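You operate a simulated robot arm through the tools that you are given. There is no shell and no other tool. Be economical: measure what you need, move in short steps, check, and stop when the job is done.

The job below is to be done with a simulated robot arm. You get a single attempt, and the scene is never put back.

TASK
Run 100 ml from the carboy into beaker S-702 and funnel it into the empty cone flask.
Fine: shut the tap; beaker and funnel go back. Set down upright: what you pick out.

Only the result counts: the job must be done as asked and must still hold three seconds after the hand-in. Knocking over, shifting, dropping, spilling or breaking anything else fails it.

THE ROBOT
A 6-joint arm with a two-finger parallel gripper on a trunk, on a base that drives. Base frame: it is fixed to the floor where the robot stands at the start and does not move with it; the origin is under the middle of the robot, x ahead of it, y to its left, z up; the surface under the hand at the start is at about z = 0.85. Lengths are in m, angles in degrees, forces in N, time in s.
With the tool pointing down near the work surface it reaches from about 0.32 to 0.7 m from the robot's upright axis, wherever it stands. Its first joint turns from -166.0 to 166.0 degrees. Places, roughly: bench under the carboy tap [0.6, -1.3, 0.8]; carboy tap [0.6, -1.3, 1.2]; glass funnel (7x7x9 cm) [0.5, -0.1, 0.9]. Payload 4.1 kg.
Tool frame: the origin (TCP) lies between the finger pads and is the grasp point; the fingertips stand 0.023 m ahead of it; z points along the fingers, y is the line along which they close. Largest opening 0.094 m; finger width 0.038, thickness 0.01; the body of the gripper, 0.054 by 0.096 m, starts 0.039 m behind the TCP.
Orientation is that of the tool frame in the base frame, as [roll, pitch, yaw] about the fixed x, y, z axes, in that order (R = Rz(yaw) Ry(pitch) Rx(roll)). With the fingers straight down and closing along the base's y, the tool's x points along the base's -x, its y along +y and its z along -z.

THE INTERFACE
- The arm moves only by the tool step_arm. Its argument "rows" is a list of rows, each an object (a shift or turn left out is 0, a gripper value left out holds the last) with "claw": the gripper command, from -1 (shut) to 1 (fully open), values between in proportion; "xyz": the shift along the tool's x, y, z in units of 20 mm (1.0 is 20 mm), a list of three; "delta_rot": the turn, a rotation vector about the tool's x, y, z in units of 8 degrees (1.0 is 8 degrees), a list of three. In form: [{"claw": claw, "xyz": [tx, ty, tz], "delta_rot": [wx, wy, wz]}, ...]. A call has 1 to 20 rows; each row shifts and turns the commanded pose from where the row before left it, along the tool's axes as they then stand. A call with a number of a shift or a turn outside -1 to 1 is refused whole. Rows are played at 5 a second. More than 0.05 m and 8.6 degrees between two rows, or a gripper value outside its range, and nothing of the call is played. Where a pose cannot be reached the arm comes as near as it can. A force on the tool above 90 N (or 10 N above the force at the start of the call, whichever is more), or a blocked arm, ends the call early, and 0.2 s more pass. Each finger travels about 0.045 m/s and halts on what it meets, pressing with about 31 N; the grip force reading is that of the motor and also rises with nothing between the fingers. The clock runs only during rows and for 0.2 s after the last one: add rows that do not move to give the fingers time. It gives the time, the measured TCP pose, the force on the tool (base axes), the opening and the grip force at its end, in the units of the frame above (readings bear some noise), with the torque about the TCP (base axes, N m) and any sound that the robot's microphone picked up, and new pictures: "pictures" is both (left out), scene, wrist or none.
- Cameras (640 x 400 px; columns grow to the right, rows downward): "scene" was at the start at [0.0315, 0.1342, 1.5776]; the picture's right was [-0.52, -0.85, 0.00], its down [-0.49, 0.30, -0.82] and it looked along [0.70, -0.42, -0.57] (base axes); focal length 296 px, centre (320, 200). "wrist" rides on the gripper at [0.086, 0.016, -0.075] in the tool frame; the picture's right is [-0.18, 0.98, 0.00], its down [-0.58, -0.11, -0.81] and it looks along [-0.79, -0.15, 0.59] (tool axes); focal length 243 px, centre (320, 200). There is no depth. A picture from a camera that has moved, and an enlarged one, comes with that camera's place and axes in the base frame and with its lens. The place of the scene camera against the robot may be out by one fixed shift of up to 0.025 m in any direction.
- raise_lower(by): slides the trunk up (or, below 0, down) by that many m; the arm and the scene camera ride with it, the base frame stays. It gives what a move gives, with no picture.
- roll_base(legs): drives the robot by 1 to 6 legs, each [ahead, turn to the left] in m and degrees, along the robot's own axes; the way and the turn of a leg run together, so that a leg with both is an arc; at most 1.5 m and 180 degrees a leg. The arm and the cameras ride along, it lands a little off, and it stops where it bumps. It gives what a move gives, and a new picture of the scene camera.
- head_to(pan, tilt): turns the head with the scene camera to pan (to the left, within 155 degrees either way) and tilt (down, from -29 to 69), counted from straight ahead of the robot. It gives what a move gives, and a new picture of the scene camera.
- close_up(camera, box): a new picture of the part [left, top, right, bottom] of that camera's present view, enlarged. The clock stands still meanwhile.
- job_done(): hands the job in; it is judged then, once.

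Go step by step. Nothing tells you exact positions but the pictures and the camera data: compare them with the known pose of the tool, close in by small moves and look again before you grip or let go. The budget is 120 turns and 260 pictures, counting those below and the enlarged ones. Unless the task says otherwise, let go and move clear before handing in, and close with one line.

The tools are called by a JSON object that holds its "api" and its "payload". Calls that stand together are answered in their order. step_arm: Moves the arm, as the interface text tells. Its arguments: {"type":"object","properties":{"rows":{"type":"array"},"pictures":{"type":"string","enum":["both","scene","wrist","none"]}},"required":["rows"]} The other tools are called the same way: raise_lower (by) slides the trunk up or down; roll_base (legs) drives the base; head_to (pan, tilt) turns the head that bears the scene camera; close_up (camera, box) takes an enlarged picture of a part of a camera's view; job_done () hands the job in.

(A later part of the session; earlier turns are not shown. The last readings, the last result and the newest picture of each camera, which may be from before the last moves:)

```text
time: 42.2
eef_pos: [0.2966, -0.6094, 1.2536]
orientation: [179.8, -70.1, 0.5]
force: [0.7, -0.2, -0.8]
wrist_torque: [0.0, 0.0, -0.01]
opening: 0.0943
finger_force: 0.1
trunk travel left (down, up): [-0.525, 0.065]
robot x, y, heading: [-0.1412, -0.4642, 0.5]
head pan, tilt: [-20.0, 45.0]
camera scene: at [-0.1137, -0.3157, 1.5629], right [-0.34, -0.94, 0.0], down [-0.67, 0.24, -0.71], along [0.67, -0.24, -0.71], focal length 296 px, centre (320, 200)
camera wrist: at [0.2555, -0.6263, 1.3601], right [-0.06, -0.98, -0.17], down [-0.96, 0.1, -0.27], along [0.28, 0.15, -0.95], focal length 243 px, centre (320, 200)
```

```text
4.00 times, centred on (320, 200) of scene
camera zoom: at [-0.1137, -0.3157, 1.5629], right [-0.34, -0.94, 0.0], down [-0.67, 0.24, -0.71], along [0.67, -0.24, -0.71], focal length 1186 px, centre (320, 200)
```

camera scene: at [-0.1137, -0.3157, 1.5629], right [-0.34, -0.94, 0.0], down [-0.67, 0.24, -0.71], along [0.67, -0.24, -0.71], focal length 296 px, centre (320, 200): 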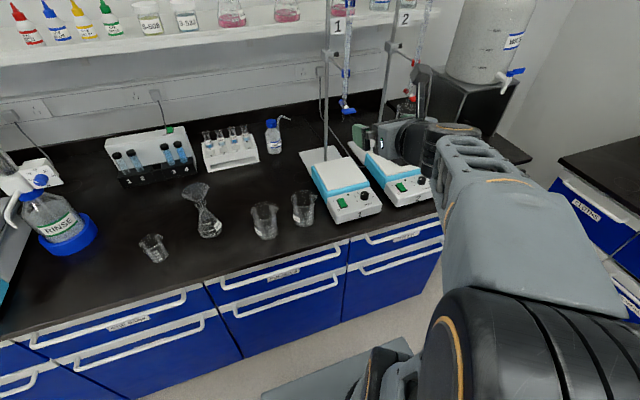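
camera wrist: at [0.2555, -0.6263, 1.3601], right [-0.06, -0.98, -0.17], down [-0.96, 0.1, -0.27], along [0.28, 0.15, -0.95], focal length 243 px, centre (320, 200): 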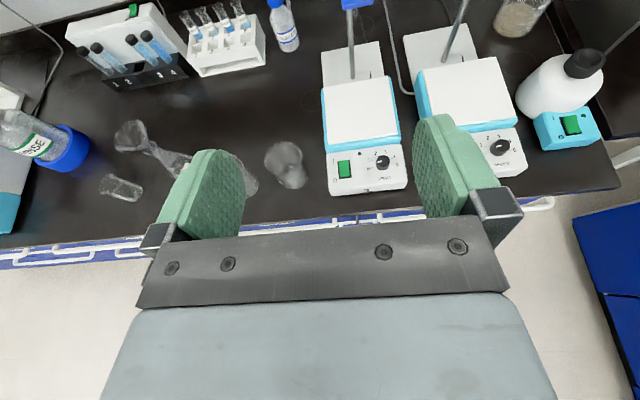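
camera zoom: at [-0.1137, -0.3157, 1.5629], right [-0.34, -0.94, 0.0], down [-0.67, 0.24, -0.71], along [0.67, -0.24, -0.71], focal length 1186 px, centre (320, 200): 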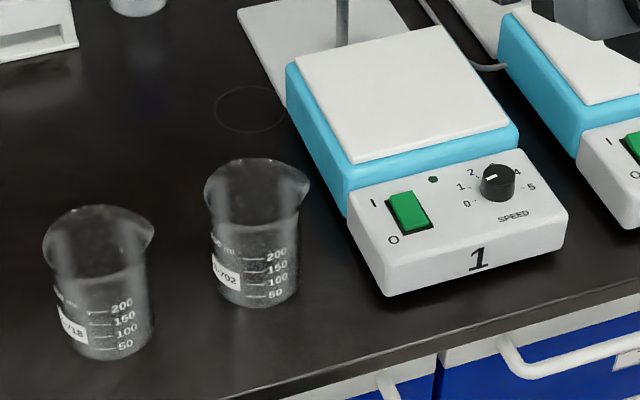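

S-702's centre is at about (0.466, -0.491) with its rim near z 0.94, and the stirrer edge at y ≈ -0.57 leaves room. I'll align in y, level the tool a bit more, then lower the trunk.

{"api": "step_arm", "payload": {"rows": [{"delta_rot": [0, 1, 0]}, {"xyz": [0, -0.85, 0]}, {"xyz": [0, -0.85, 0]}, {"xyz": [0, -0.85, 0]}, {"xyz": [0, -0.85, 0]}, {"xyz": [0, -0.85, 0]}, {"xyz": [0, -0.85, 0]}, {"xyz": [0, -0.82, 0]}, {"xyz": [0.2, 0, 0.9]}, {"xyz": [0.2, 0, 0.9]}, {}], "pictures": "none"}}

{"api": "raise_lower", "payload": {"by": -0.24}}

{"api": "close_up", "payload": {"camera": "wrist", "box": [0, 0, 640, 400]}}

{"api": "close_up", "payload": {"camera": "scene", "box": [0, 0, 640, 400]}}

```text
time: 44.6
eef_pos: [0.3327, -0.4904, 1.2548]
orientation: [179.9, -78.0, 0.5]
force: [-0.3, -0.3, 0.5]
wrist_torque: [0.0, 0.02, 0.01]
opening: 0.094
finger_force: 0.1
trunk travel left (down, up): [-0.525, 0.065]
robot x, y, heading: [-0.1474, -0.4662, 0.3]
head pan, tilt: [-20.0, 45.0]
```

```text
time: 47.1
eef_pos: [0.3329, -0.4904, 1.0149]
orientation: [180.0, -78.0, 0.4]
force: [0.0, 1.0, -0.7]
wrist_torque: [-0.02, 0.01, 0.02]
opening: 0.0937
finger_force: 0.1
trunk travel left (down, up): [-0.285, 0.305]
robot x, y, heading: [-0.1429, -0.4669, 0.3]
head pan, tilt: [-20.0, 45.0]
```

```text
1.00 times, centred on (320, 200) of wrist (not enlarged: the box is as wide or as high as the picture)
camera zoom: at [0.2776, -0.5072, 1.1139], right [-0.03, -0.98, -0.18], down [-0.91, 0.1, -0.4], along [0.41, 0.15, -0.9], focal length 243 px, centre (320, 200)
```

zoom: 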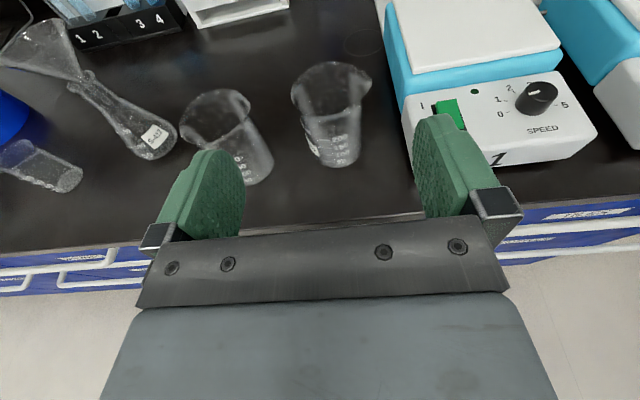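

```text
1.00 times, centred on (320, 200) of scene (not enlarged: the box is as wide or as high as the picture)
camera zoom: at [-0.1137, -0.3157, 1.3229], right [-0.34, -0.94, 0.0], down [-0.67, 0.24, -0.71], along [0.67, -0.24, -0.71], focal length 296 px, centre (320, 200)
```

zoom: 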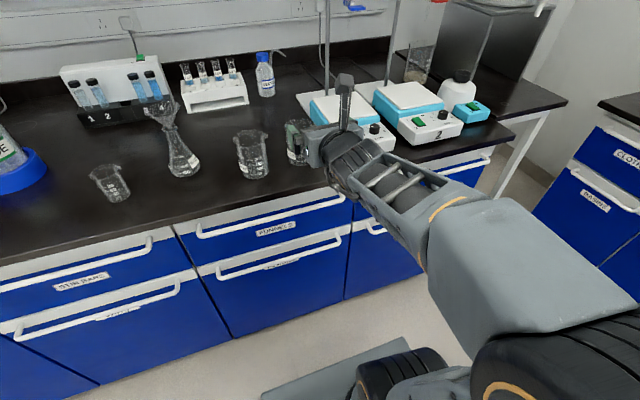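

Beaker alignment holds at y ≈ -0.489 with the rim at z ≈ 0.945. I'll lower to grip height and look before advancing.

{"api": "raise_lower", "payload": {"by": -0.105}}

{"api": "step_arm", "payload": {"rows": [{"xyz": [0.1, -0.03, 0.5]}, {"xyz": [0.21, 0, 0.98]}, {}]}}

```text
time: 48.5
eef_pos: [0.333, -0.4917, 0.9096]
orientation: [-180.0, -78.0, 0.5]
force: [0.2, 0.3, 0.6]
wrist_torque: [-0.04, 0.0, -0.01]
opening: 0.0938
finger_force: 0.1
trunk travel left (down, up): [-0.18, 0.41]
robot x, y, heading: [-0.1422, -0.4643, 0.8]
head pan, tilt: [-20.0, 45.0]
```

```text
time: 49.3
eef_pos: [0.3637, -0.4895, 0.9104]
orientation: [-179.9, -78.0, 0.3]
force: [0.9, 0.1, -0.7]
wrist_torque: [-0.01, -0.01, 0.03]
opening: 0.0939
finger_force: 0.0
trunk travel left (down, up): [-0.18, 0.41]
robot x, y, heading: [-0.1448, -0.4651, 0.3]
head pan, tilt: [-20.0, 45.0]
camera scene: at [-0.1136, -0.3157, 1.2179], right [-0.34, -0.94, 0.0], down [-0.67, 0.24, -0.71], along [0.67, -0.24, -0.71], focal length 296 px, centre (320, 200)
camera wrist: at [0.3081, -0.5064, 1.0086], right [-0.03, -0.98, -0.18], down [-0.91, 0.1, -0.4], along [0.41, 0.15, -0.9], focal length 243 px, centre (320, 200)
```

scene: 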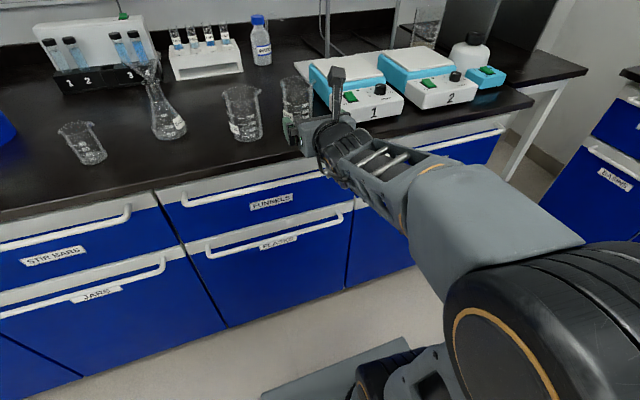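
wrist: 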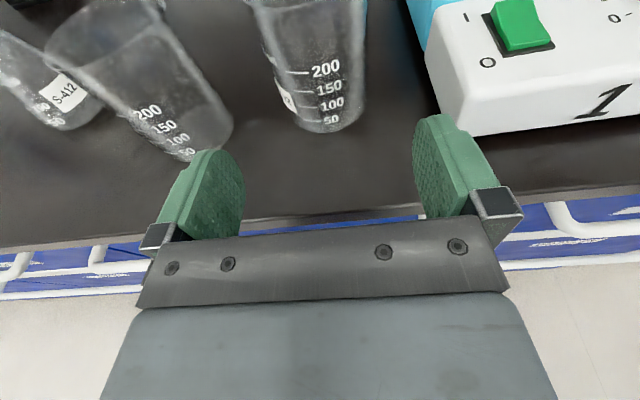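

Spacing is clear on both sides, so I'll advance around the beaker, stop, and view before closing.

{"api": "step_arm", "payload": {"rows": [{"xyz": [0.19, 0, 0.88]}, {"xyz": [0.19, 0, 0.88]}, {"xyz": [0.19, 0, 0.88]}, {"xyz": [0.19, 0, 0.88]}, {"xyz": [0.17, 0, 0.8]}, {}]}}

```text
time: 50.7
eef_pos: [0.4526, -0.4907, 0.9091]
orientation: [180.0, -78.0, 0.4]
force: [0.7, 0.9, 0.8]
wrist_torque: [0.01, -0.01, 0.0]
opening: 0.0938
finger_force: 0.1
trunk travel left (down, up): [-0.18, 0.41]
robot x, y, heading: [-0.1444, -0.4666, 0.6]
head pan, tilt: [-20.0, 45.0]
camera scene: at [-0.1136, -0.3157, 1.2179], right [-0.34, -0.94, 0.0], down [-0.67, 0.24, -0.71], along [0.67, -0.24, -0.71], focal length 296 px, centre (320, 200)
camera wrist: at [0.3967, -0.5064, 1.0086], right [-0.03, -0.98, -0.18], down [-0.91, 0.1, -0.4], along [0.41, 0.15, -0.9], focal length 243 px, centre (320, 200)
```

scene: 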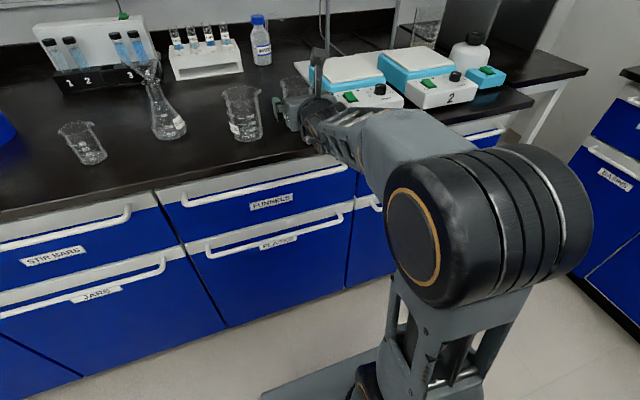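
wrist: 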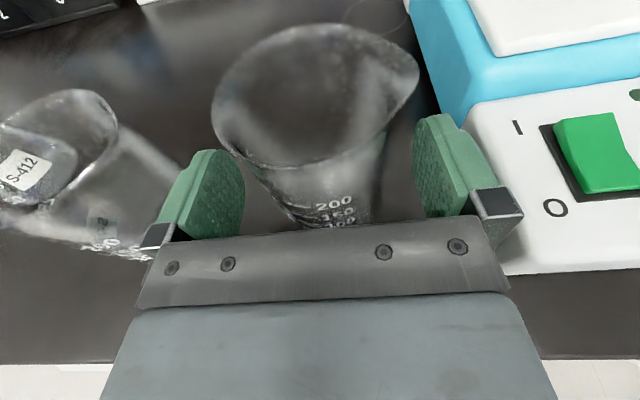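

The beaker is centred between the fingers. I'll advance 4 mm more and close gently.

{"api": "step_arm", "payload": {"rows": [{"xyz": [0.04, 0, 0.2]}, {"claw": 0.7}, {"claw": 0.5}, {"claw": 0.4}, {"claw": 0.2}, {"claw": -1}, {}, {}], "pictures": "wrist"}}

```text
time: 52.5
eef_pos: [0.4541, -0.4891, 0.9091]
orientation: [180.0, -78.0, 0.4]
force: [0.6, 0.4, 1.5]
wrist_torque: [0.07, -0.02, -0.01]
opening: 0.0663
finger_force: 30.4
trunk travel left (down, up): [-0.18, 0.41]
robot x, y, heading: [-0.1466, -0.467, 0.2]
head pan, tilt: [-20.0, 45.0]
camera wrist: at [0.4004, -0.5061, 1.0088], right [-0.03, -0.98, -0.18], down [-0.91, 0.1, -0.4], along [0.41, 0.15, -0.9], focal length 243 px, centre (320, 200)
```

wrist: 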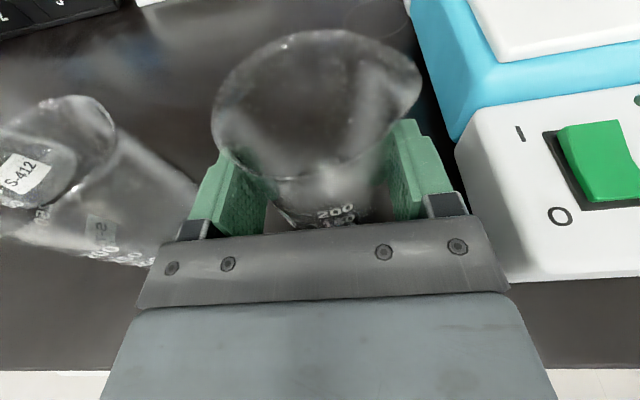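

Beaker S-702 is gripped at 30 N. I'll lift it with the trunk.

{"api": "raise_lower", "payload": {"by": 0.3}}

{"api": "head_to", "payload": {"pan": -55, "tilt": 25}}

{"api": "close_up", "payload": {"camera": "wrist", "box": [0, 0, 640, 400]}}

```text
time: 55.5
eef_pos: [0.4556, -0.4901, 1.2092]
orientation: [180.0, -77.9, 0.4]
force: [0.1, 0.2, -1.0]
wrist_torque: [0.06, 0.03, 0.01]
opening: 0.0661
finger_force: 30.9
trunk travel left (down, up): [-0.48, 0.11]
robot x, y, heading: [-0.1453, -0.4648, 0.1]
head pan, tilt: [-20.0, 45.0]
```

```text
time: 56.5
eef_pos: [0.4557, -0.4896, 1.2085]
orientation: [-180.0, -78.1, 0.4]
force: [0.8, 0.7, -1.5]
wrist_torque: [0.05, 0.06, 0.0]
opening: 0.066
finger_force: 31.1
trunk travel left (down, up): [-0.48, 0.11]
robot x, y, heading: [-0.144, -0.4644, 0.1]
head pan, tilt: [-55.0, 25.0]
camera scene: at [-0.1367, -0.3635, 1.5484], right [-0.81, -0.58, 0.0], down [-0.25, 0.34, -0.91], along [0.53, -0.74, -0.42], focal length 296 px, centre (320, 200)
```

scene: 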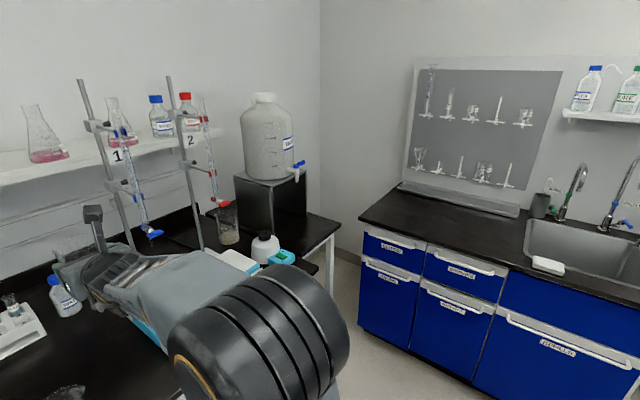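

```text
1.00 times, centred on (320, 200) of wrist (not enlarged: the box is as wide or as high as the picture)
camera zoom: at [0.4005, -0.5062, 1.3086], right [-0.03, -0.98, -0.18], down [-0.91, 0.1, -0.4], along [0.41, 0.15, -0.9], focal length 243 px, centre (320, 200)
```

zoom: 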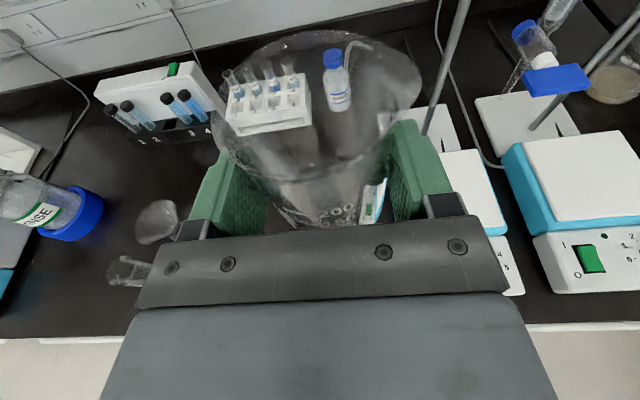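

The carboy and tap are visible to the right. I'll zoom in on them.

{"api": "close_up", "payload": {"camera": "scene", "box": [220, 80, 350, 290]}}

{"api": "close_up", "payload": {"camera": "scene", "box": [270, 135, 330, 205]}}

```text
1.90 times, centred on (285, 185) of scene
camera zoom: at [-0.1367, -0.3635, 1.5484], right [-0.81, -0.58, 0.0], down [-0.25, 0.34, -0.91], along [0.53, -0.74, -0.42], focal length 565 px, centre (387, 229)
```

zoom: 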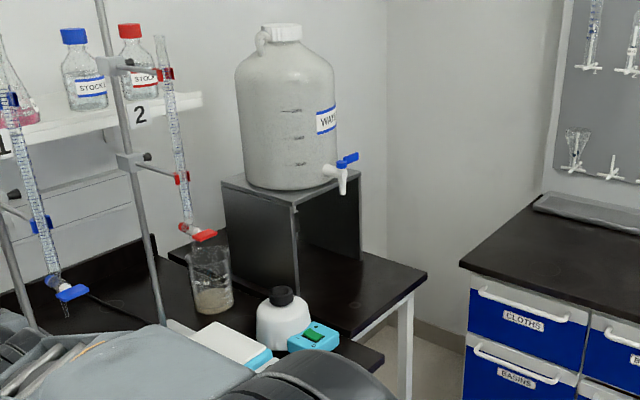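

```text
5.71 times, centred on (300, 170) of scene
camera zoom: at [-0.1367, -0.3635, 1.5484], right [-0.81, -0.58, 0.0], down [-0.25, 0.34, -0.91], along [0.53, -0.74, -0.42], focal length 1694 px, centre (434, 371)
```

zoom: 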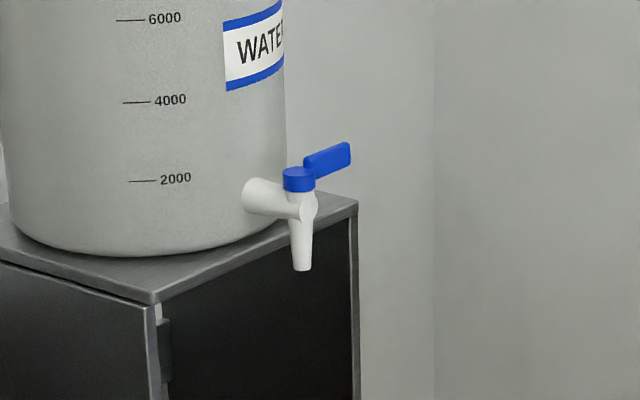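

The tap faces the robot (-x) and its blue lever points along -y (closed, across the flow). The sink counter is near y ≈ -1.45, so I'll drive in with the arm swinging over the free side.

{"api": "roll_base", "payload": {"legs": [[-0.15, 0], [0, 90], [-0.53, 0], [0, -90]]}}

```text
time: 68.2
eef_pos: [0.307, -1.0208, 1.2086]
orientation: [180.0, -78.0, 0.3]
force: [-0.5, -0.6, -1.9]
wrist_torque: [0.02, 0.03, -0.01]
opening: 0.0659
finger_force: 30.9
trunk travel left (down, up): [-0.48, 0.11]
robot x, y, heading: [-0.2922, -0.9959, 0.4]
head pan, tilt: [-55.0, 25.0]
camera scene: at [-0.2862, -0.8937, 1.5485], right [-0.82, -0.58, 0.0], down [-0.24, 0.34, -0.91], along [0.52, -0.74, -0.42], focal length 296 px, centre (320, 200)
```

scene: 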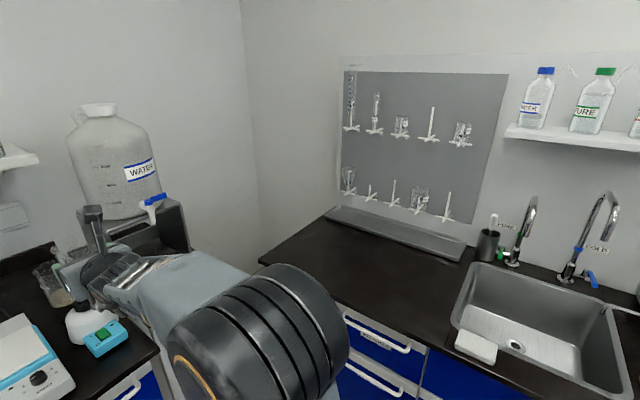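

I'm near the carboy now. I'll turn the head toward the tap.

{"api": "head_to", "payload": {"pan": -18, "tilt": 30}}

{"api": "close_up", "payload": {"camera": "wrist", "box": [0, 0, 640, 400]}}

```text
time: 69.2
eef_pos: [0.3059, -1.0203, 1.2083]
orientation: [180.0, -78.0, 0.3]
force: [0.3, 0.0, -0.9]
wrist_torque: [0.02, 0.03, 0.02]
opening: 0.0661
finger_force: 30.6
trunk travel left (down, up): [-0.48, 0.11]
robot x, y, heading: [-0.2948, -0.9971, 0.2]
head pan, tilt: [-18.0, 30.0]
camera scene: at [-0.2534, -0.846, 1.5405], right [-0.3, -0.95, 0.0], down [-0.48, 0.15, -0.87], along [0.82, -0.26, -0.5], focal length 296 px, centre (320, 200)
```

scene: 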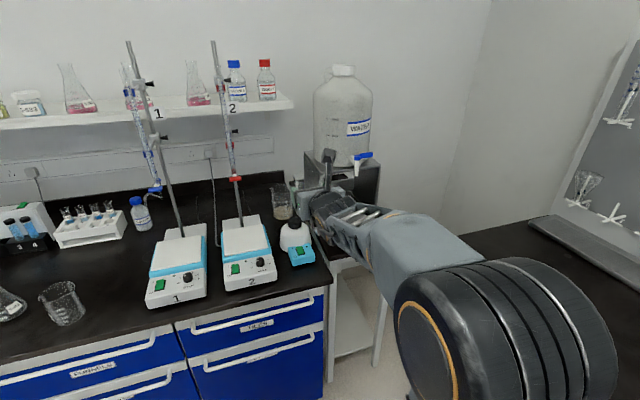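

```text
1.00 times, centred on (320, 200) of wrist (not enlarged: the box is as wide or as high as the picture)
camera zoom: at [0.2507, -1.0373, 1.3086], right [-0.03, -0.98, -0.18], down [-0.91, 0.1, -0.4], along [0.41, 0.15, -0.9], focal length 243 px, centre (320, 200)
```

zoom: 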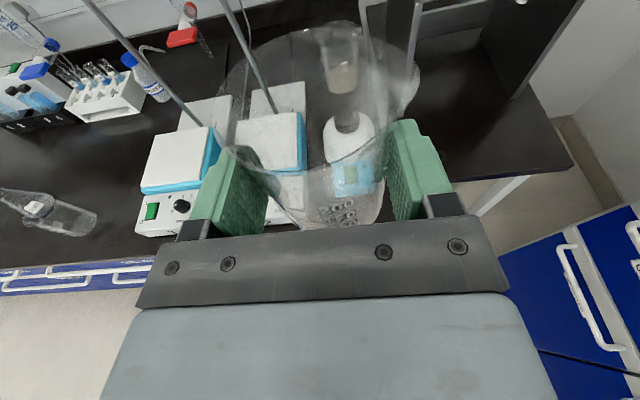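

The table edge is at about x 0.49 and the stand face at about x 0.70, leaving room under the tap. I'll zoom in on the tap from here to triangulate.

{"api": "close_up", "payload": {"camera": "scene", "box": [300, 130, 400, 200]}}

```text
5.71 times, centred on (350, 165) of scene
camera zoom: at [-0.2534, -0.846, 1.5405], right [-0.3, -0.95, 0.0], down [-0.48, 0.15, -0.87], along [0.82, -0.26, -0.5], focal length 1694 px, centre (149, 400)
```

zoom: 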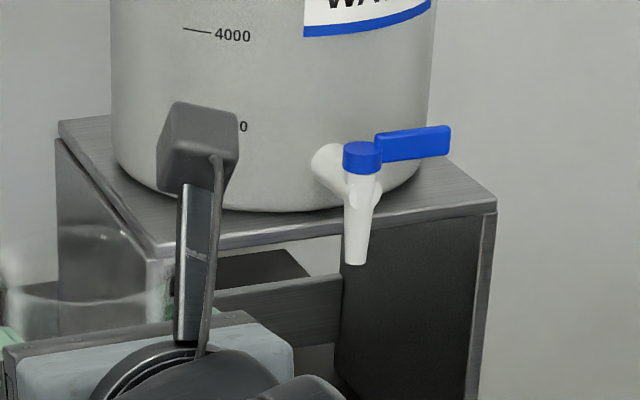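

Triangulation puts the tap spindle at about (0.595, -1.269, 1.15) and the outlet at about z 1.08, with the lever pointing -y. I'll turn toward it, then lower the beaker below tap level.

{"api": "roll_base", "payload": {"legs": [[0, -17]]}}

{"api": "raise_lower", "payload": {"by": -0.25}}

{"api": "head_to", "payload": {"pan": 0, "tilt": 40}}

{"api": "close_up", "payload": {"camera": "wrist", "box": [0, 0, 640, 400]}}

```text
time: 70.5
eef_pos: [0.2735, -1.1924, 1.2095]
orientation: [179.9, -78.0, -16.5]
force: [-0.1, 0.2, -1.3]
wrist_torque: [-0.03, 0.0, 0.02]
opening: 0.066
finger_force: 31.0
trunk travel left (down, up): [-0.48, 0.11]
robot x, y, heading: [-0.2901, -0.9966, -16.5]
head pan, tilt: [-18.0, 30.0]
camera scene: at [-0.2142, -0.8594, 1.5405], right [-0.57, -0.82, 0.0], down [-0.41, 0.28, -0.87], along [0.71, -0.49, -0.5], focal length 296 px, centre (320, 200)
```

scene: 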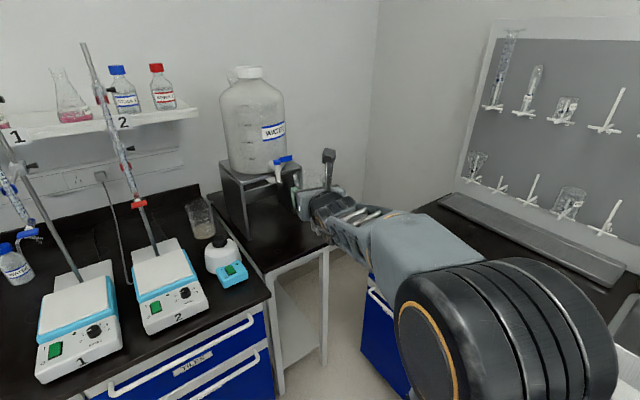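

```text
time: 73.1
eef_pos: [0.2731, -1.1947, 0.9596]
orientation: [179.9, -78.0, -16.4]
force: [0.3, 0.0, -0.3]
wrist_torque: [0.01, 0.0, 0.01]
opening: 0.0659
finger_force: 30.8
trunk travel left (down, up): [-0.23, 0.36]
robot x, y, heading: [-0.2936, -0.9936, -16.3]
head pan, tilt: [-18.0, 30.0]
```

```text
time: 73.9
eef_pos: [0.2737, -1.194, 0.9584]
orientation: [179.9, -78.0, -16.6]
force: [0.2, -0.2, -1.1]
wrist_torque: [0.0, 0.03, 0.03]
opening: 0.0659
finger_force: 31.0
trunk travel left (down, up): [-0.23, 0.36]
robot x, y, heading: [-0.2964, -0.9963, -16.4]
head pan, tilt: [0.0, 40.0]
camera scene: at [-0.2072, -0.8322, 1.2752], right [-0.29, -0.96, 0.0], down [-0.62, 0.18, -0.77], along [0.73, -0.22, -0.64], focal length 296 px, centre (320, 200)
```

scene: 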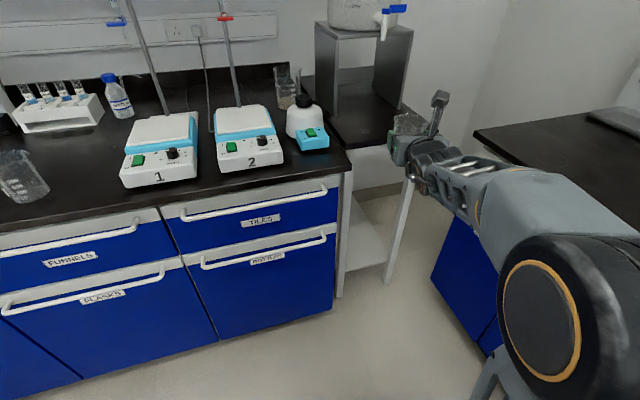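

```text
1.00 times, centred on (320, 200) of wrist (not enlarged: the box is as wide or as high as the picture)
camera zoom: at [0.2151, -1.194, 1.0586], right [-0.32, -0.93, -0.18], down [-0.84, 0.36, -0.4], along [0.44, 0.02, -0.9], focal length 243 px, centre (320, 200)
```

zoom: 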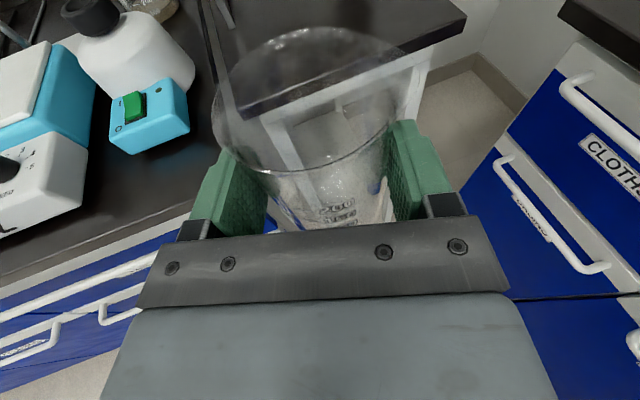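

Path looks clear and the table front edge is near x 0.52. I'll drive 0.2 m ahead and then extend the arm.

{"api": "roll_base", "payload": {"legs": [[0.2, 0]]}}

{"api": "close_up", "payload": {"camera": "wrist", "box": [0, 0, 640, 400]}}

```text
time: 75.5
eef_pos: [0.464, -1.2504, 0.9583]
orientation: [180.0, -78.0, -16.6]
force: [0.6, -0.9, -1.4]
wrist_torque: [0.0, 0.03, -0.02]
opening: 0.066
finger_force: 30.9
trunk travel left (down, up): [-0.23, 0.36]
robot x, y, heading: [-0.1076, -1.0507, -16.7]
head pan, tilt: [0.0, 40.0]
camera scene: at [-0.016, -0.889, 1.2751], right [-0.28, -0.96, 0.0], down [-0.62, 0.18, -0.77], along [0.73, -0.22, -0.64], focal length 296 px, centre (320, 200)
```

scene: 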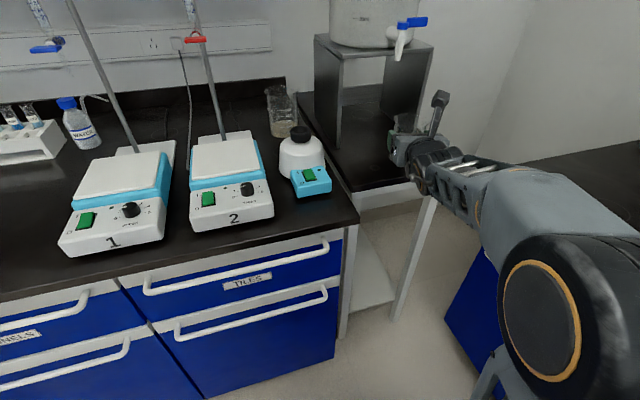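

```text
1.00 times, centred on (320, 200) of wrist (not enlarged: the box is as wide or as high as the picture)
camera zoom: at [0.4064, -1.2508, 1.0587], right [-0.32, -0.93, -0.18], down [-0.84, 0.36, -0.4], along [0.44, 0.02, -0.9], focal length 243 px, centre (320, 200)
```

zoom: 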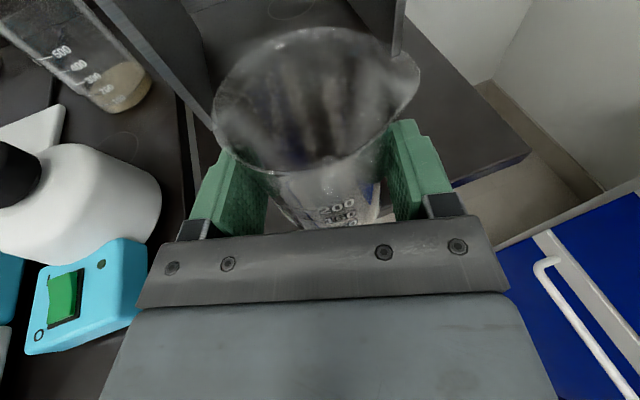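

There is enough room. I'll lower so the beaker is about 3 cm above the table, then move forward under the outlet.

{"api": "raise_lower", "payload": {"by": -0.065}}

{"api": "step_arm", "payload": {"rows": [{"xyz": [0.18, -0.11, 0.85]}, {"xyz": [0.18, -0.11, 0.85]}, {"xyz": [0.18, -0.11, 0.85]}, {"xyz": [0.18, -0.11, 0.85]}, {"xyz": [0.18, -0.11, 0.85]}, {"xyz": [0.18, -0.11, 0.85]}, {"xyz": [0.18, -0.11, 0.85]}, {}]}}

```text
time: 76.6
eef_pos: [0.4637, -1.2512, 0.8993]
orientation: [-179.9, -78.5, -16.4]
force: [0.5, -0.4, 24.7]
wrist_torque: [0.1, -0.58, -0.03]
opening: 0.0664
finger_force: 30.8
trunk travel left (down, up): [-0.165, 0.425]
robot x, y, heading: [-0.1046, -1.0511, -16.4]
head pan, tilt: [0.0, 40.0]
```

```text
time: 78.4
eef_pos: [0.5849, -1.2706, 0.8958]
orientation: [-179.6, -78.2, -16.6]
force: [-6.0, 0.5, 18.6]
wrist_torque: [0.06, -0.59, 0.02]
opening: 0.0657
finger_force: 31.2
trunk travel left (down, up): [-0.165, 0.425]
robot x, y, heading: [-0.102, -1.0525, -16.7]
head pan, tilt: [0.0, 40.0]
camera scene: at [-0.0181, -0.8885, 1.2103], right [-0.28, -0.96, 0.0], down [-0.61, 0.18, -0.77], along [0.74, -0.22, -0.64], focal length 296 px, centre (320, 200)
camera wrist: at [0.5259, -1.2713, 0.9965], right [-0.31, -0.93, -0.18], down [-0.84, 0.36, -0.4], along [0.44, 0.03, -0.9], focal length 243 px, centre (320, 200)
```

scene: 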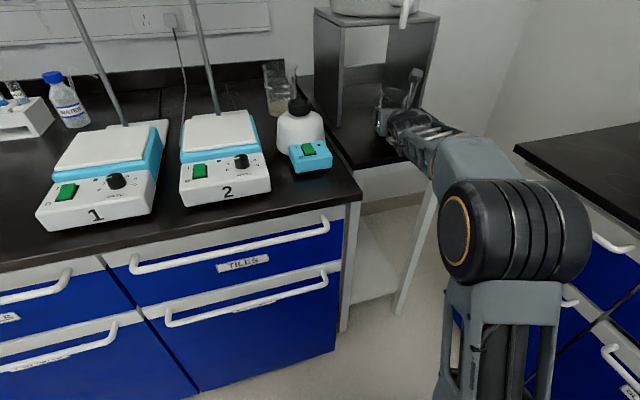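
wrist: 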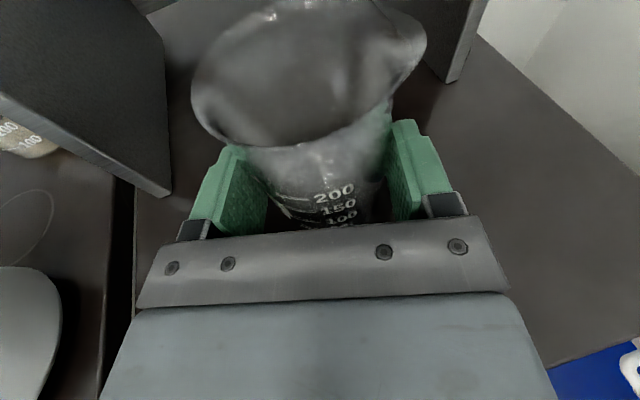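

The table turned out higher than I took it, and the beaker is already resting on it with about 19 N at the right spot. I'll relieve the pressure and open gently.

{"api": "step_arm", "payload": {"rows": [{"xyz": [0.12, 0, -0.03]}, {}, {"claw": 0.5}, {"claw": 0.65}, {"claw": 0.8}, {"claw": 1}, {}]}}

{"api": "close_up", "payload": {"camera": "scene", "box": [340, 50, 460, 150]}}

```text
time: 80.0
eef_pos: [0.5864, -1.2722, 0.8964]
orientation: [-179.8, -77.9, -16.5]
force: [-0.2, -0.7, 0.3]
wrist_torque: [-0.02, 0.0, -0.01]
opening: 0.0941
finger_force: 0.1
trunk travel left (down, up): [-0.165, 0.425]
robot x, y, heading: [-0.1056, -1.0494, -16.7]
head pan, tilt: [0.0, 40.0]
camera scene: at [-0.0159, -0.889, 1.2101], right [-0.28, -0.96, 0.0], down [-0.62, 0.18, -0.77], along [0.73, -0.22, -0.64], focal length 296 px, centre (320, 200)
camera wrist: at [0.5276, -1.2716, 0.9962], right [-0.31, -0.93, -0.18], down [-0.84, 0.36, -0.4], along [0.44, 0.03, -0.9], focal length 243 px, centre (320, 200)
```

scene: 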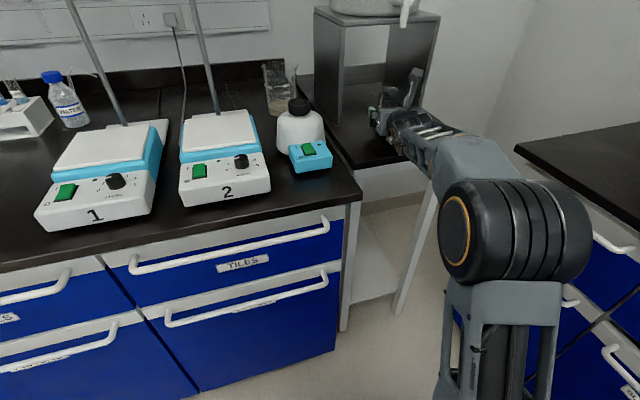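
wrist: 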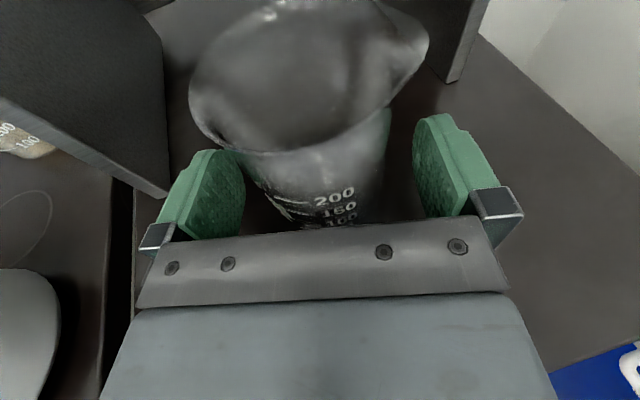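

```text
4.00 times, centred on (400, 100) of scene
camera zoom: at [-0.0159, -0.889, 1.2101], right [-0.28, -0.96, 0.0], down [-0.62, 0.18, -0.77], along [0.73, -0.22, -0.64], focal length 1186 px, centre (0, 600)
```

zoom: 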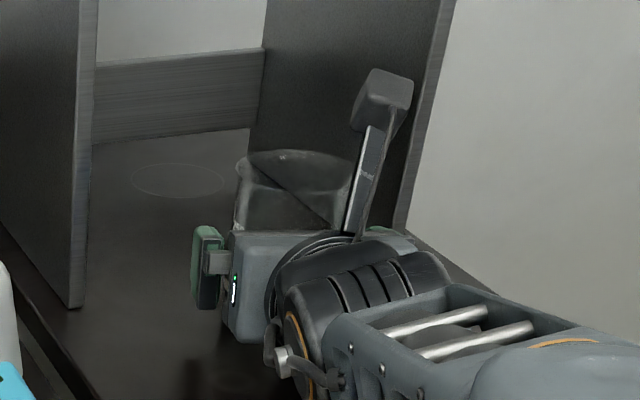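

The beaker stands upright under the tap. I'll back out, then raise and roll the gripper 90° so it can grip the lever from above and below.

{"api": "step_arm", "payload": {"rows": [{"xyz": [-0.19, 0, -0.9]}, {"xyz": [-0.19, 0, -0.9]}, {"xyz": [-0.19, 0, -0.9]}, {"xyz": [-0.19, 0, -0.9]}, {"xyz": [-0.19, 0, -0.9]}, {"xyz": [-0.19, 0, -0.9]}, {"xyz": [-0.19, 0, -0.9]}, {"xyz": [-0.19, 0, -0.9]}, {"delta_rot": [0, 0.75, 0]}, {"delta_rot": [0, 0.75, 0]}, {}], "pictures": "none"}}

{"api": "raise_lower", "payload": {"by": 0.258}}

{"api": "step_arm", "payload": {"rows": [{"delta_rot": [0, 0, 1]}, {"delta_rot": [0, 0, 1]}, {"delta_rot": [0, 0, 1]}, {"delta_rot": [0, 0, 1]}, {"delta_rot": [0, 0, 1]}, {"delta_rot": [0, 0, 1]}, {"delta_rot": [0, 0, 1]}, {"delta_rot": [0, 0, 1]}, {"delta_rot": [0, 0, 1]}, {"delta_rot": [0, 0, 1]}, {"delta_rot": [0, 0, 1]}, {"delta_rot": [0, 0, 0.25]}, {}]}}

```text
time: 82.4
eef_pos: [0.4326, -1.2603, 0.9057]
orientation: [165.5, -89.9, -1.6]
force: [-0.8, -1.2, 0.1]
wrist_torque: [0.02, -0.04, 0.05]
opening: 0.0938
finger_force: 0.0
out of reach, approached as far as the arm can: row 3, 9, 10
trunk travel left (down, up): [-0.165, 0.425]
robot x, y, heading: [-0.103, -1.0544, -16.5]
head pan, tilt: [0.0, 40.0]
```

```text
time: 85.0
eef_pos: [0.4334, -1.2598, 1.1641]
orientation: [177.2, -89.9, -13.2]
force: [0.1, -0.3, -0.1]
wrist_torque: [0.01, 0.03, 0.0]
opening: 0.0941
finger_force: 0.0
trunk travel left (down, up): [-0.423, 0.167]
robot x, y, heading: [-0.1041, -1.0538, -16.6]
head pan, tilt: [0.0, 40.0]
```

```text
time: 87.8
eef_pos: [0.4337, -1.26, 1.1646]
orientation: [-90.1, 0.1, -106.2]
force: [-0.3, -0.7, -0.2]
wrist_torque: [0.0, 0.0, -0.02]
opening: 0.0941
finger_force: 0.1
trunk travel left (down, up): [-0.423, 0.167]
robot x, y, heading: [-0.1047, -1.0549, -16.4]
head pan, tilt: [0.0, 40.0]
camera scene: at [-0.0159, -0.889, 1.4681], right [-0.28, -0.96, 0.0], down [-0.62, 0.18, -0.77], along [0.73, -0.22, -0.64], focal length 296 px, centre (320, 200)
camera wrist: at [0.3368, -1.3217, 1.1476], right [0.05, 0.18, -0.98], down [-0.61, 0.78, 0.11], along [0.79, 0.6, 0.15], focal length 243 px, centre (320, 200)
```

scene: 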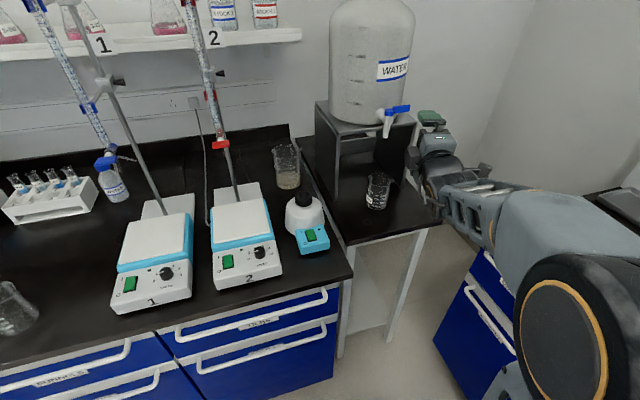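
wrist: 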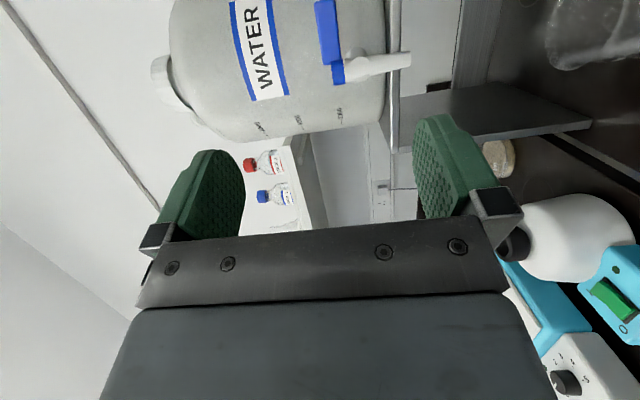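

There's a good view of the tap and lever. I'll zoom to measure the lever, and to check the beaker under the spout.

{"api": "close_up", "payload": {"camera": "wrist", "box": [290, 0, 430, 100]}}

{"api": "close_up", "payload": {"camera": "scene", "box": [330, 90, 450, 220]}}

```text
4.00 times, centred on (360, 50) of wrist
camera zoom: at [0.3368, -1.3217, 1.1476], right [0.05, 0.18, -0.98], down [-0.61, 0.78, 0.11], along [0.79, 0.6, 0.15], focal length 970 px, centre (160, 800)
```

zoom: 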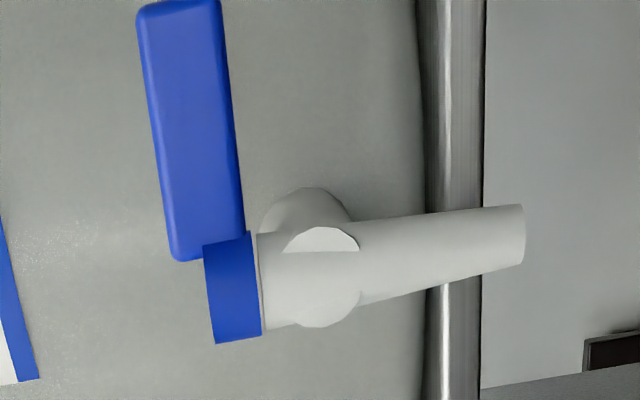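

```text
3.08 times, centred on (390, 155) of scene
camera zoom: at [-0.0159, -0.889, 1.4681], right [-0.28, -0.96, 0.0], down [-0.62, 0.18, -0.77], along [0.73, -0.22, -0.64], focal length 912 px, centre (105, 338)
```

zoom: 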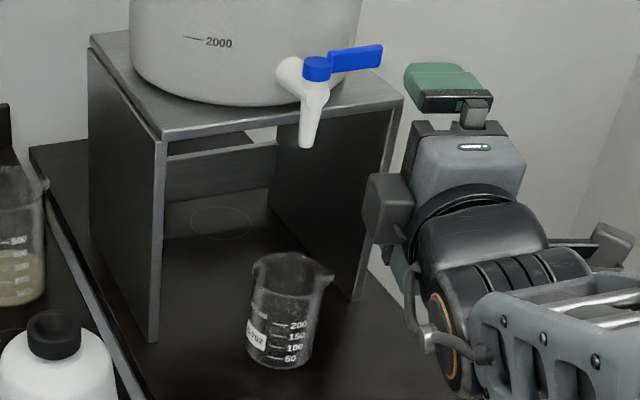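

The beaker sits directly under the outlet. The lever is at z ≈ 1.157, about 18 mm tall, with its tip at y ≈ -1.33. I'll move in short of it and check.

{"api": "step_arm", "payload": {"rows": [{"xyz": [0.03, 0.06, 0.92]}, {"xyz": [0.03, 0.06, 0.92]}, {"xyz": [0.03, 0.06, 0.92]}, {"xyz": [0.03, 0.06, 0.92]}, {"xyz": [0.04, 0.07, 0.92]}, {"xyz": [0.04, 0.07, 0.92]}, {"xyz": [0, 0, 0.9]}, {}]}}

{"api": "close_up", "payload": {"camera": "scene", "box": [360, 70, 480, 170]}}

```text
time: 89.6
eef_pos: [0.5563, -1.3013, 1.1563]
orientation: [-90.2, 0.0, -105.8]
force: [0.0, 0.7, -0.3]
wrist_torque: [-0.02, 0.02, 0.02]
opening: 0.094
finger_force: 0.1
trunk travel left (down, up): [-0.423, 0.167]
robot x, y, heading: [-0.1052, -1.0562, -16.5]
head pan, tilt: [0.0, 40.0]
camera scene: at [-0.0157, -0.8891, 1.4681], right [-0.28, -0.96, 0.0], down [-0.62, 0.18, -0.77], along [0.73, -0.22, -0.64], focal length 296 px, centre (320, 200)
camera wrist: at [0.4596, -1.3628, 1.1396], right [0.05, 0.18, -0.98], down [-0.62, 0.78, 0.11], along [0.79, 0.6, 0.15], focal length 243 px, centre (320, 200)
```

scene: 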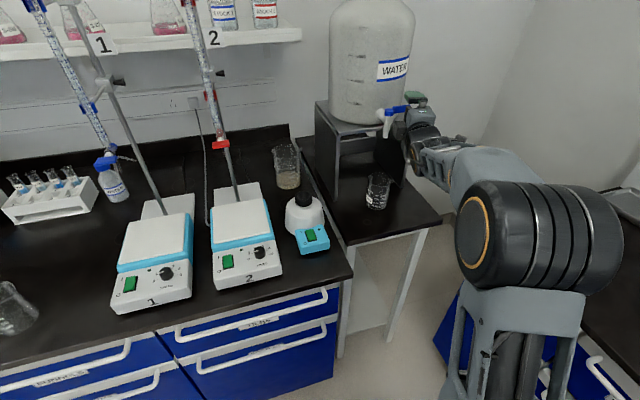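
wrist: 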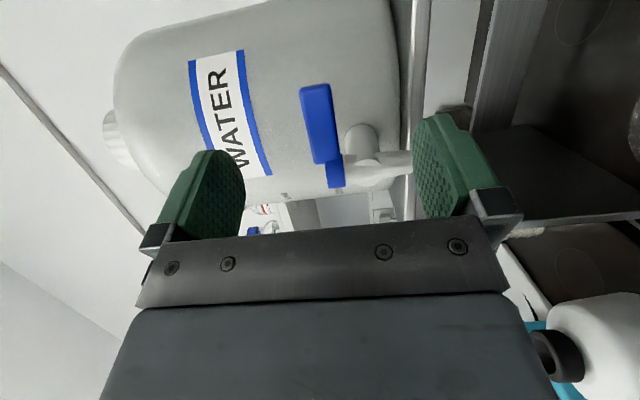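

```text
4.00 times, centred on (420, 120) of scene
camera zoom: at [-0.0157, -0.8891, 1.4681], right [-0.28, -0.96, 0.0], down [-0.62, 0.18, -0.77], along [0.73, -0.22, -0.64], focal length 1186 px, centre (-80, 520)
```

zoom: 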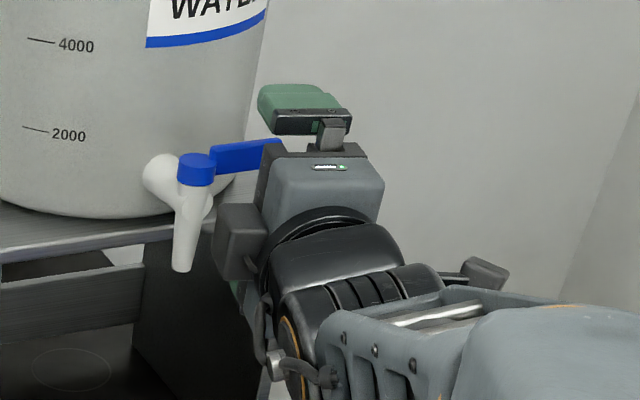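

Lever centre measures about z 1.155 with the tip at y ≈ -1.333. I'll advance 4 cm so the pads straddle it, then close.

{"api": "step_arm", "payload": {"rows": [{"xyz": [0.03, 0.06, 0.7]}, {"xyz": [0.03, 0, 0.7]}, {"xyz": [0, 0, 0.6]}, {"claw": 0.3}, {"claw": -0.1}, {"claw": -0.4}, {"claw": -1}, {}, {}, {}]}}

{"api": "close_up", "payload": {"camera": "scene", "box": [360, 70, 480, 170]}}

```text
time: 91.8
eef_pos: [0.5928, -1.311, 1.1567]
orientation: [-90.0, 0.0, -106.2]
force: [4.8, -1.8, 8.7]
wrist_torque: [0.01, -0.13, -0.25]
opening: 0.0188
finger_force: 44.9
trunk travel left (down, up): [-0.423, 0.167]
robot x, y, heading: [-0.1022, -1.0542, -16.5]
head pan, tilt: [0.0, 40.0]
camera scene: at [-0.0159, -0.889, 1.4682], right [-0.28, -0.96, 0.0], down [-0.62, 0.18, -0.77], along [0.73, -0.22, -0.64], focal length 296 px, centre (320, 200)
camera wrist: at [0.497, -1.3736, 1.1397], right [0.05, 0.18, -0.98], down [-0.61, 0.78, 0.11], along [0.79, 0.6, 0.15], focal length 243 px, centre (320, 200)
```

scene: 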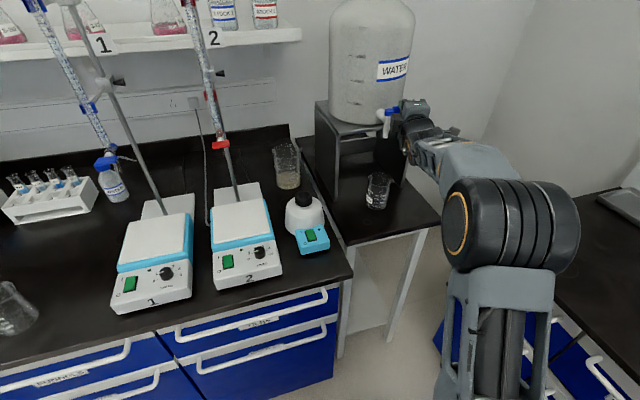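
wrist: 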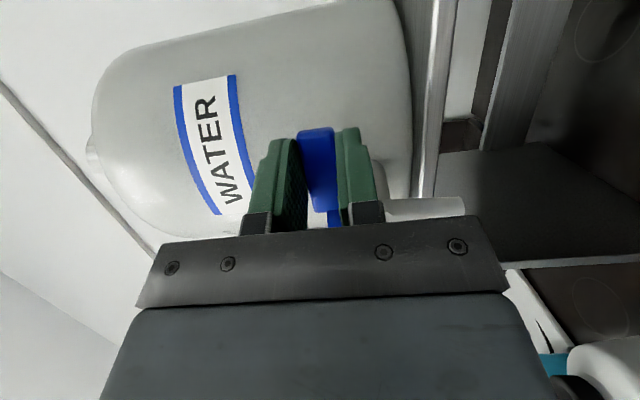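

```text
4.00 times, centred on (420, 120) of scene
camera zoom: at [-0.0159, -0.889, 1.4682], right [-0.28, -0.96, 0.0], down [-0.62, 0.18, -0.77], along [0.73, -0.22, -0.64], focal length 1186 px, centre (-80, 520)
```

zoom: 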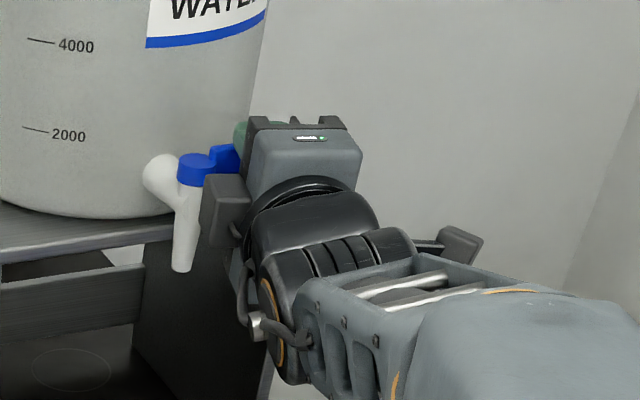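

The lever is gripped, opening 18.8 mm. I'll swing it about 35° toward the robot and check for flow.

{"api": "step_arm", "payload": {"rows": [{"xyz": [0.08, 0, -0.33]}, {"xyz": [0, 0, -0.33]}, {"xyz": [-0.1, 0, -0.33]}, {}]}}

{"api": "close_up", "payload": {"camera": "scene", "box": [330, 70, 450, 220]}}

```text
time: 92.8
eef_pos: [0.5759, -1.3071, 1.1569]
orientation: [-90.1, 0.0, -106.1]
force: [22.8, -8.2, 19.1]
wrist_torque: [-0.02, -0.36, -1.07]
opening: 0.0187
finger_force: 45.3
trunk travel left (down, up): [-0.423, 0.167]
robot x, y, heading: [-0.1038, -1.0552, -16.3]
head pan, tilt: [0.0, 40.0]
camera scene: at [-0.0142, -0.8898, 1.4682], right [-0.29, -0.96, 0.0], down [-0.62, 0.18, -0.77], along [0.73, -0.22, -0.64], focal length 296 px, centre (320, 200)
camera wrist: at [0.4793, -1.3696, 1.1398], right [0.05, 0.18, -0.98], down [-0.62, 0.78, 0.11], along [0.79, 0.6, 0.15], focal length 243 px, centre (320, 200)
```

scene: 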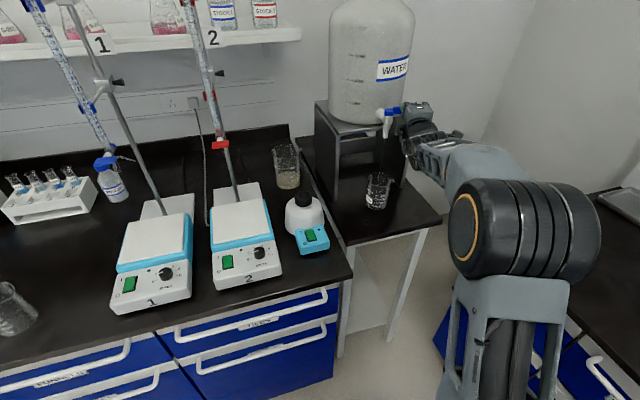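
wrist: 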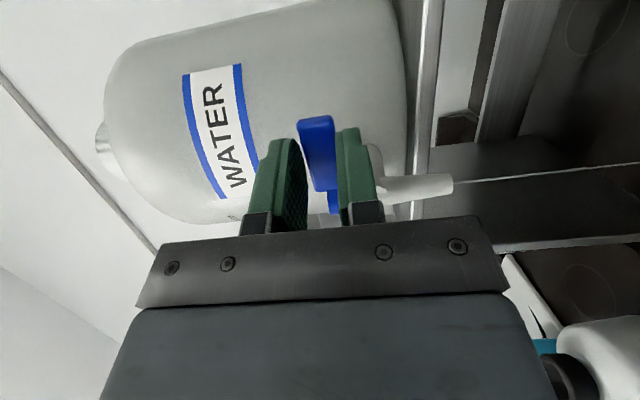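

```text
2.67 times, centred on (390, 145) of scene
camera zoom: at [-0.0142, -0.8898, 1.4682], right [-0.29, -0.96, 0.0], down [-0.62, 0.18, -0.77], along [0.73, -0.22, -0.64], focal length 790 px, centre (133, 347)
```

zoom: 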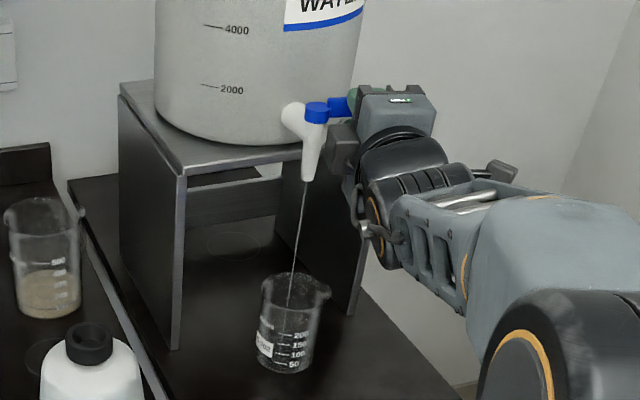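

A thin stream falls neatly into the beaker. I'll hold here and watch the level.

{"api": "step_arm", "payload": {"rows": [{}, {}, {}, {}, {}, {}, {}, {}, {}, {}], "pictures": "none"}}

{"api": "close_up", "payload": {"camera": "scene", "box": [355, 165, 405, 215]}}

```text
time: 95.0
eef_pos: [0.5755, -1.3072, 1.1563]
orientation: [-90.0, 0.0, -105.8]
force: [18.9, -10.7, 20.6]
wrist_torque: [-0.14, -0.39, -0.98]
opening: 0.0187
finger_force: 44.9
trunk travel left (down, up): [-0.423, 0.167]
robot x, y, heading: [-0.1038, -1.0526, -16.7]
head pan, tilt: [0.0, 40.0]
```

```text
8.00 times, centred on (380, 190) of scene
camera zoom: at [-0.0149, -0.8902, 1.4683], right [-0.28, -0.96, 0.0], down [-0.62, 0.18, -0.77], along [0.73, -0.22, -0.64], focal length 2371 px, centre (-160, 280)
```

zoom: 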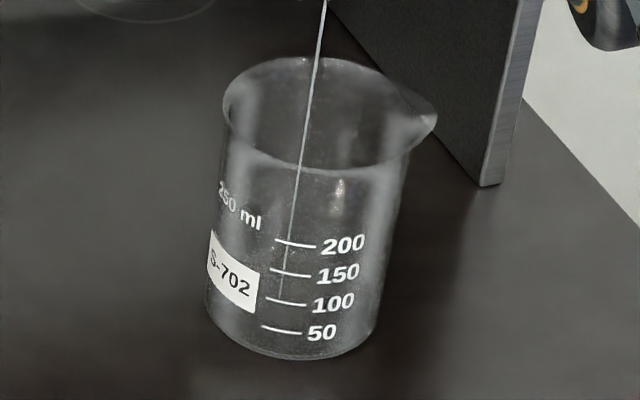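

The level is barely visible yet, so the flow is slow. I'll wait 4 s more.

{"api": "step_arm", "payload": {"rows": [{}, {}, {}, {}, {}, {}, {}, {}, {}, {}, {}, {}, {}, {}, {}, {}, {}, {}, {}, {}], "pictures": "none"}}

{"api": "close_up", "payload": {"camera": "scene", "box": [355, 165, 405, 215]}}

```text
time: 99.2
eef_pos: [0.574, -1.3071, 1.1558]
orientation: [-90.0, 0.0, -105.9]
force: [18.3, -10.8, 20.3]
wrist_torque: [0.0, -0.44, -0.98]
opening: 0.0185
finger_force: 44.7
trunk travel left (down, up): [-0.423, 0.167]
robot x, y, heading: [-0.1037, -1.0537, -16.6]
head pan, tilt: [0.0, 40.0]
```

```text
8.00 times, centred on (380, 190) of scene
camera zoom: at [-0.0152, -0.8902, 1.4682], right [-0.28, -0.96, 0.0], down [-0.62, 0.18, -0.77], along [0.73, -0.22, -0.64], focal length 2371 px, centre (-160, 280)
```

zoom: 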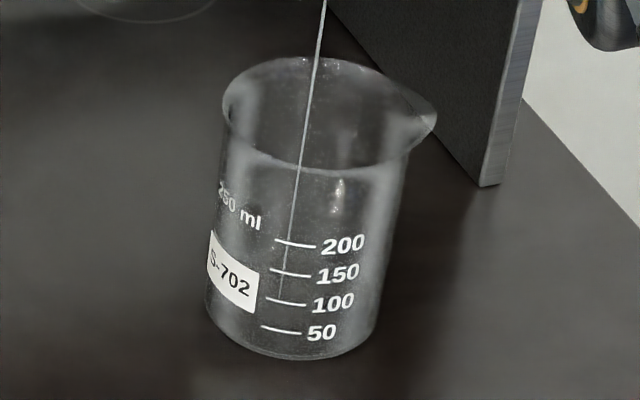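

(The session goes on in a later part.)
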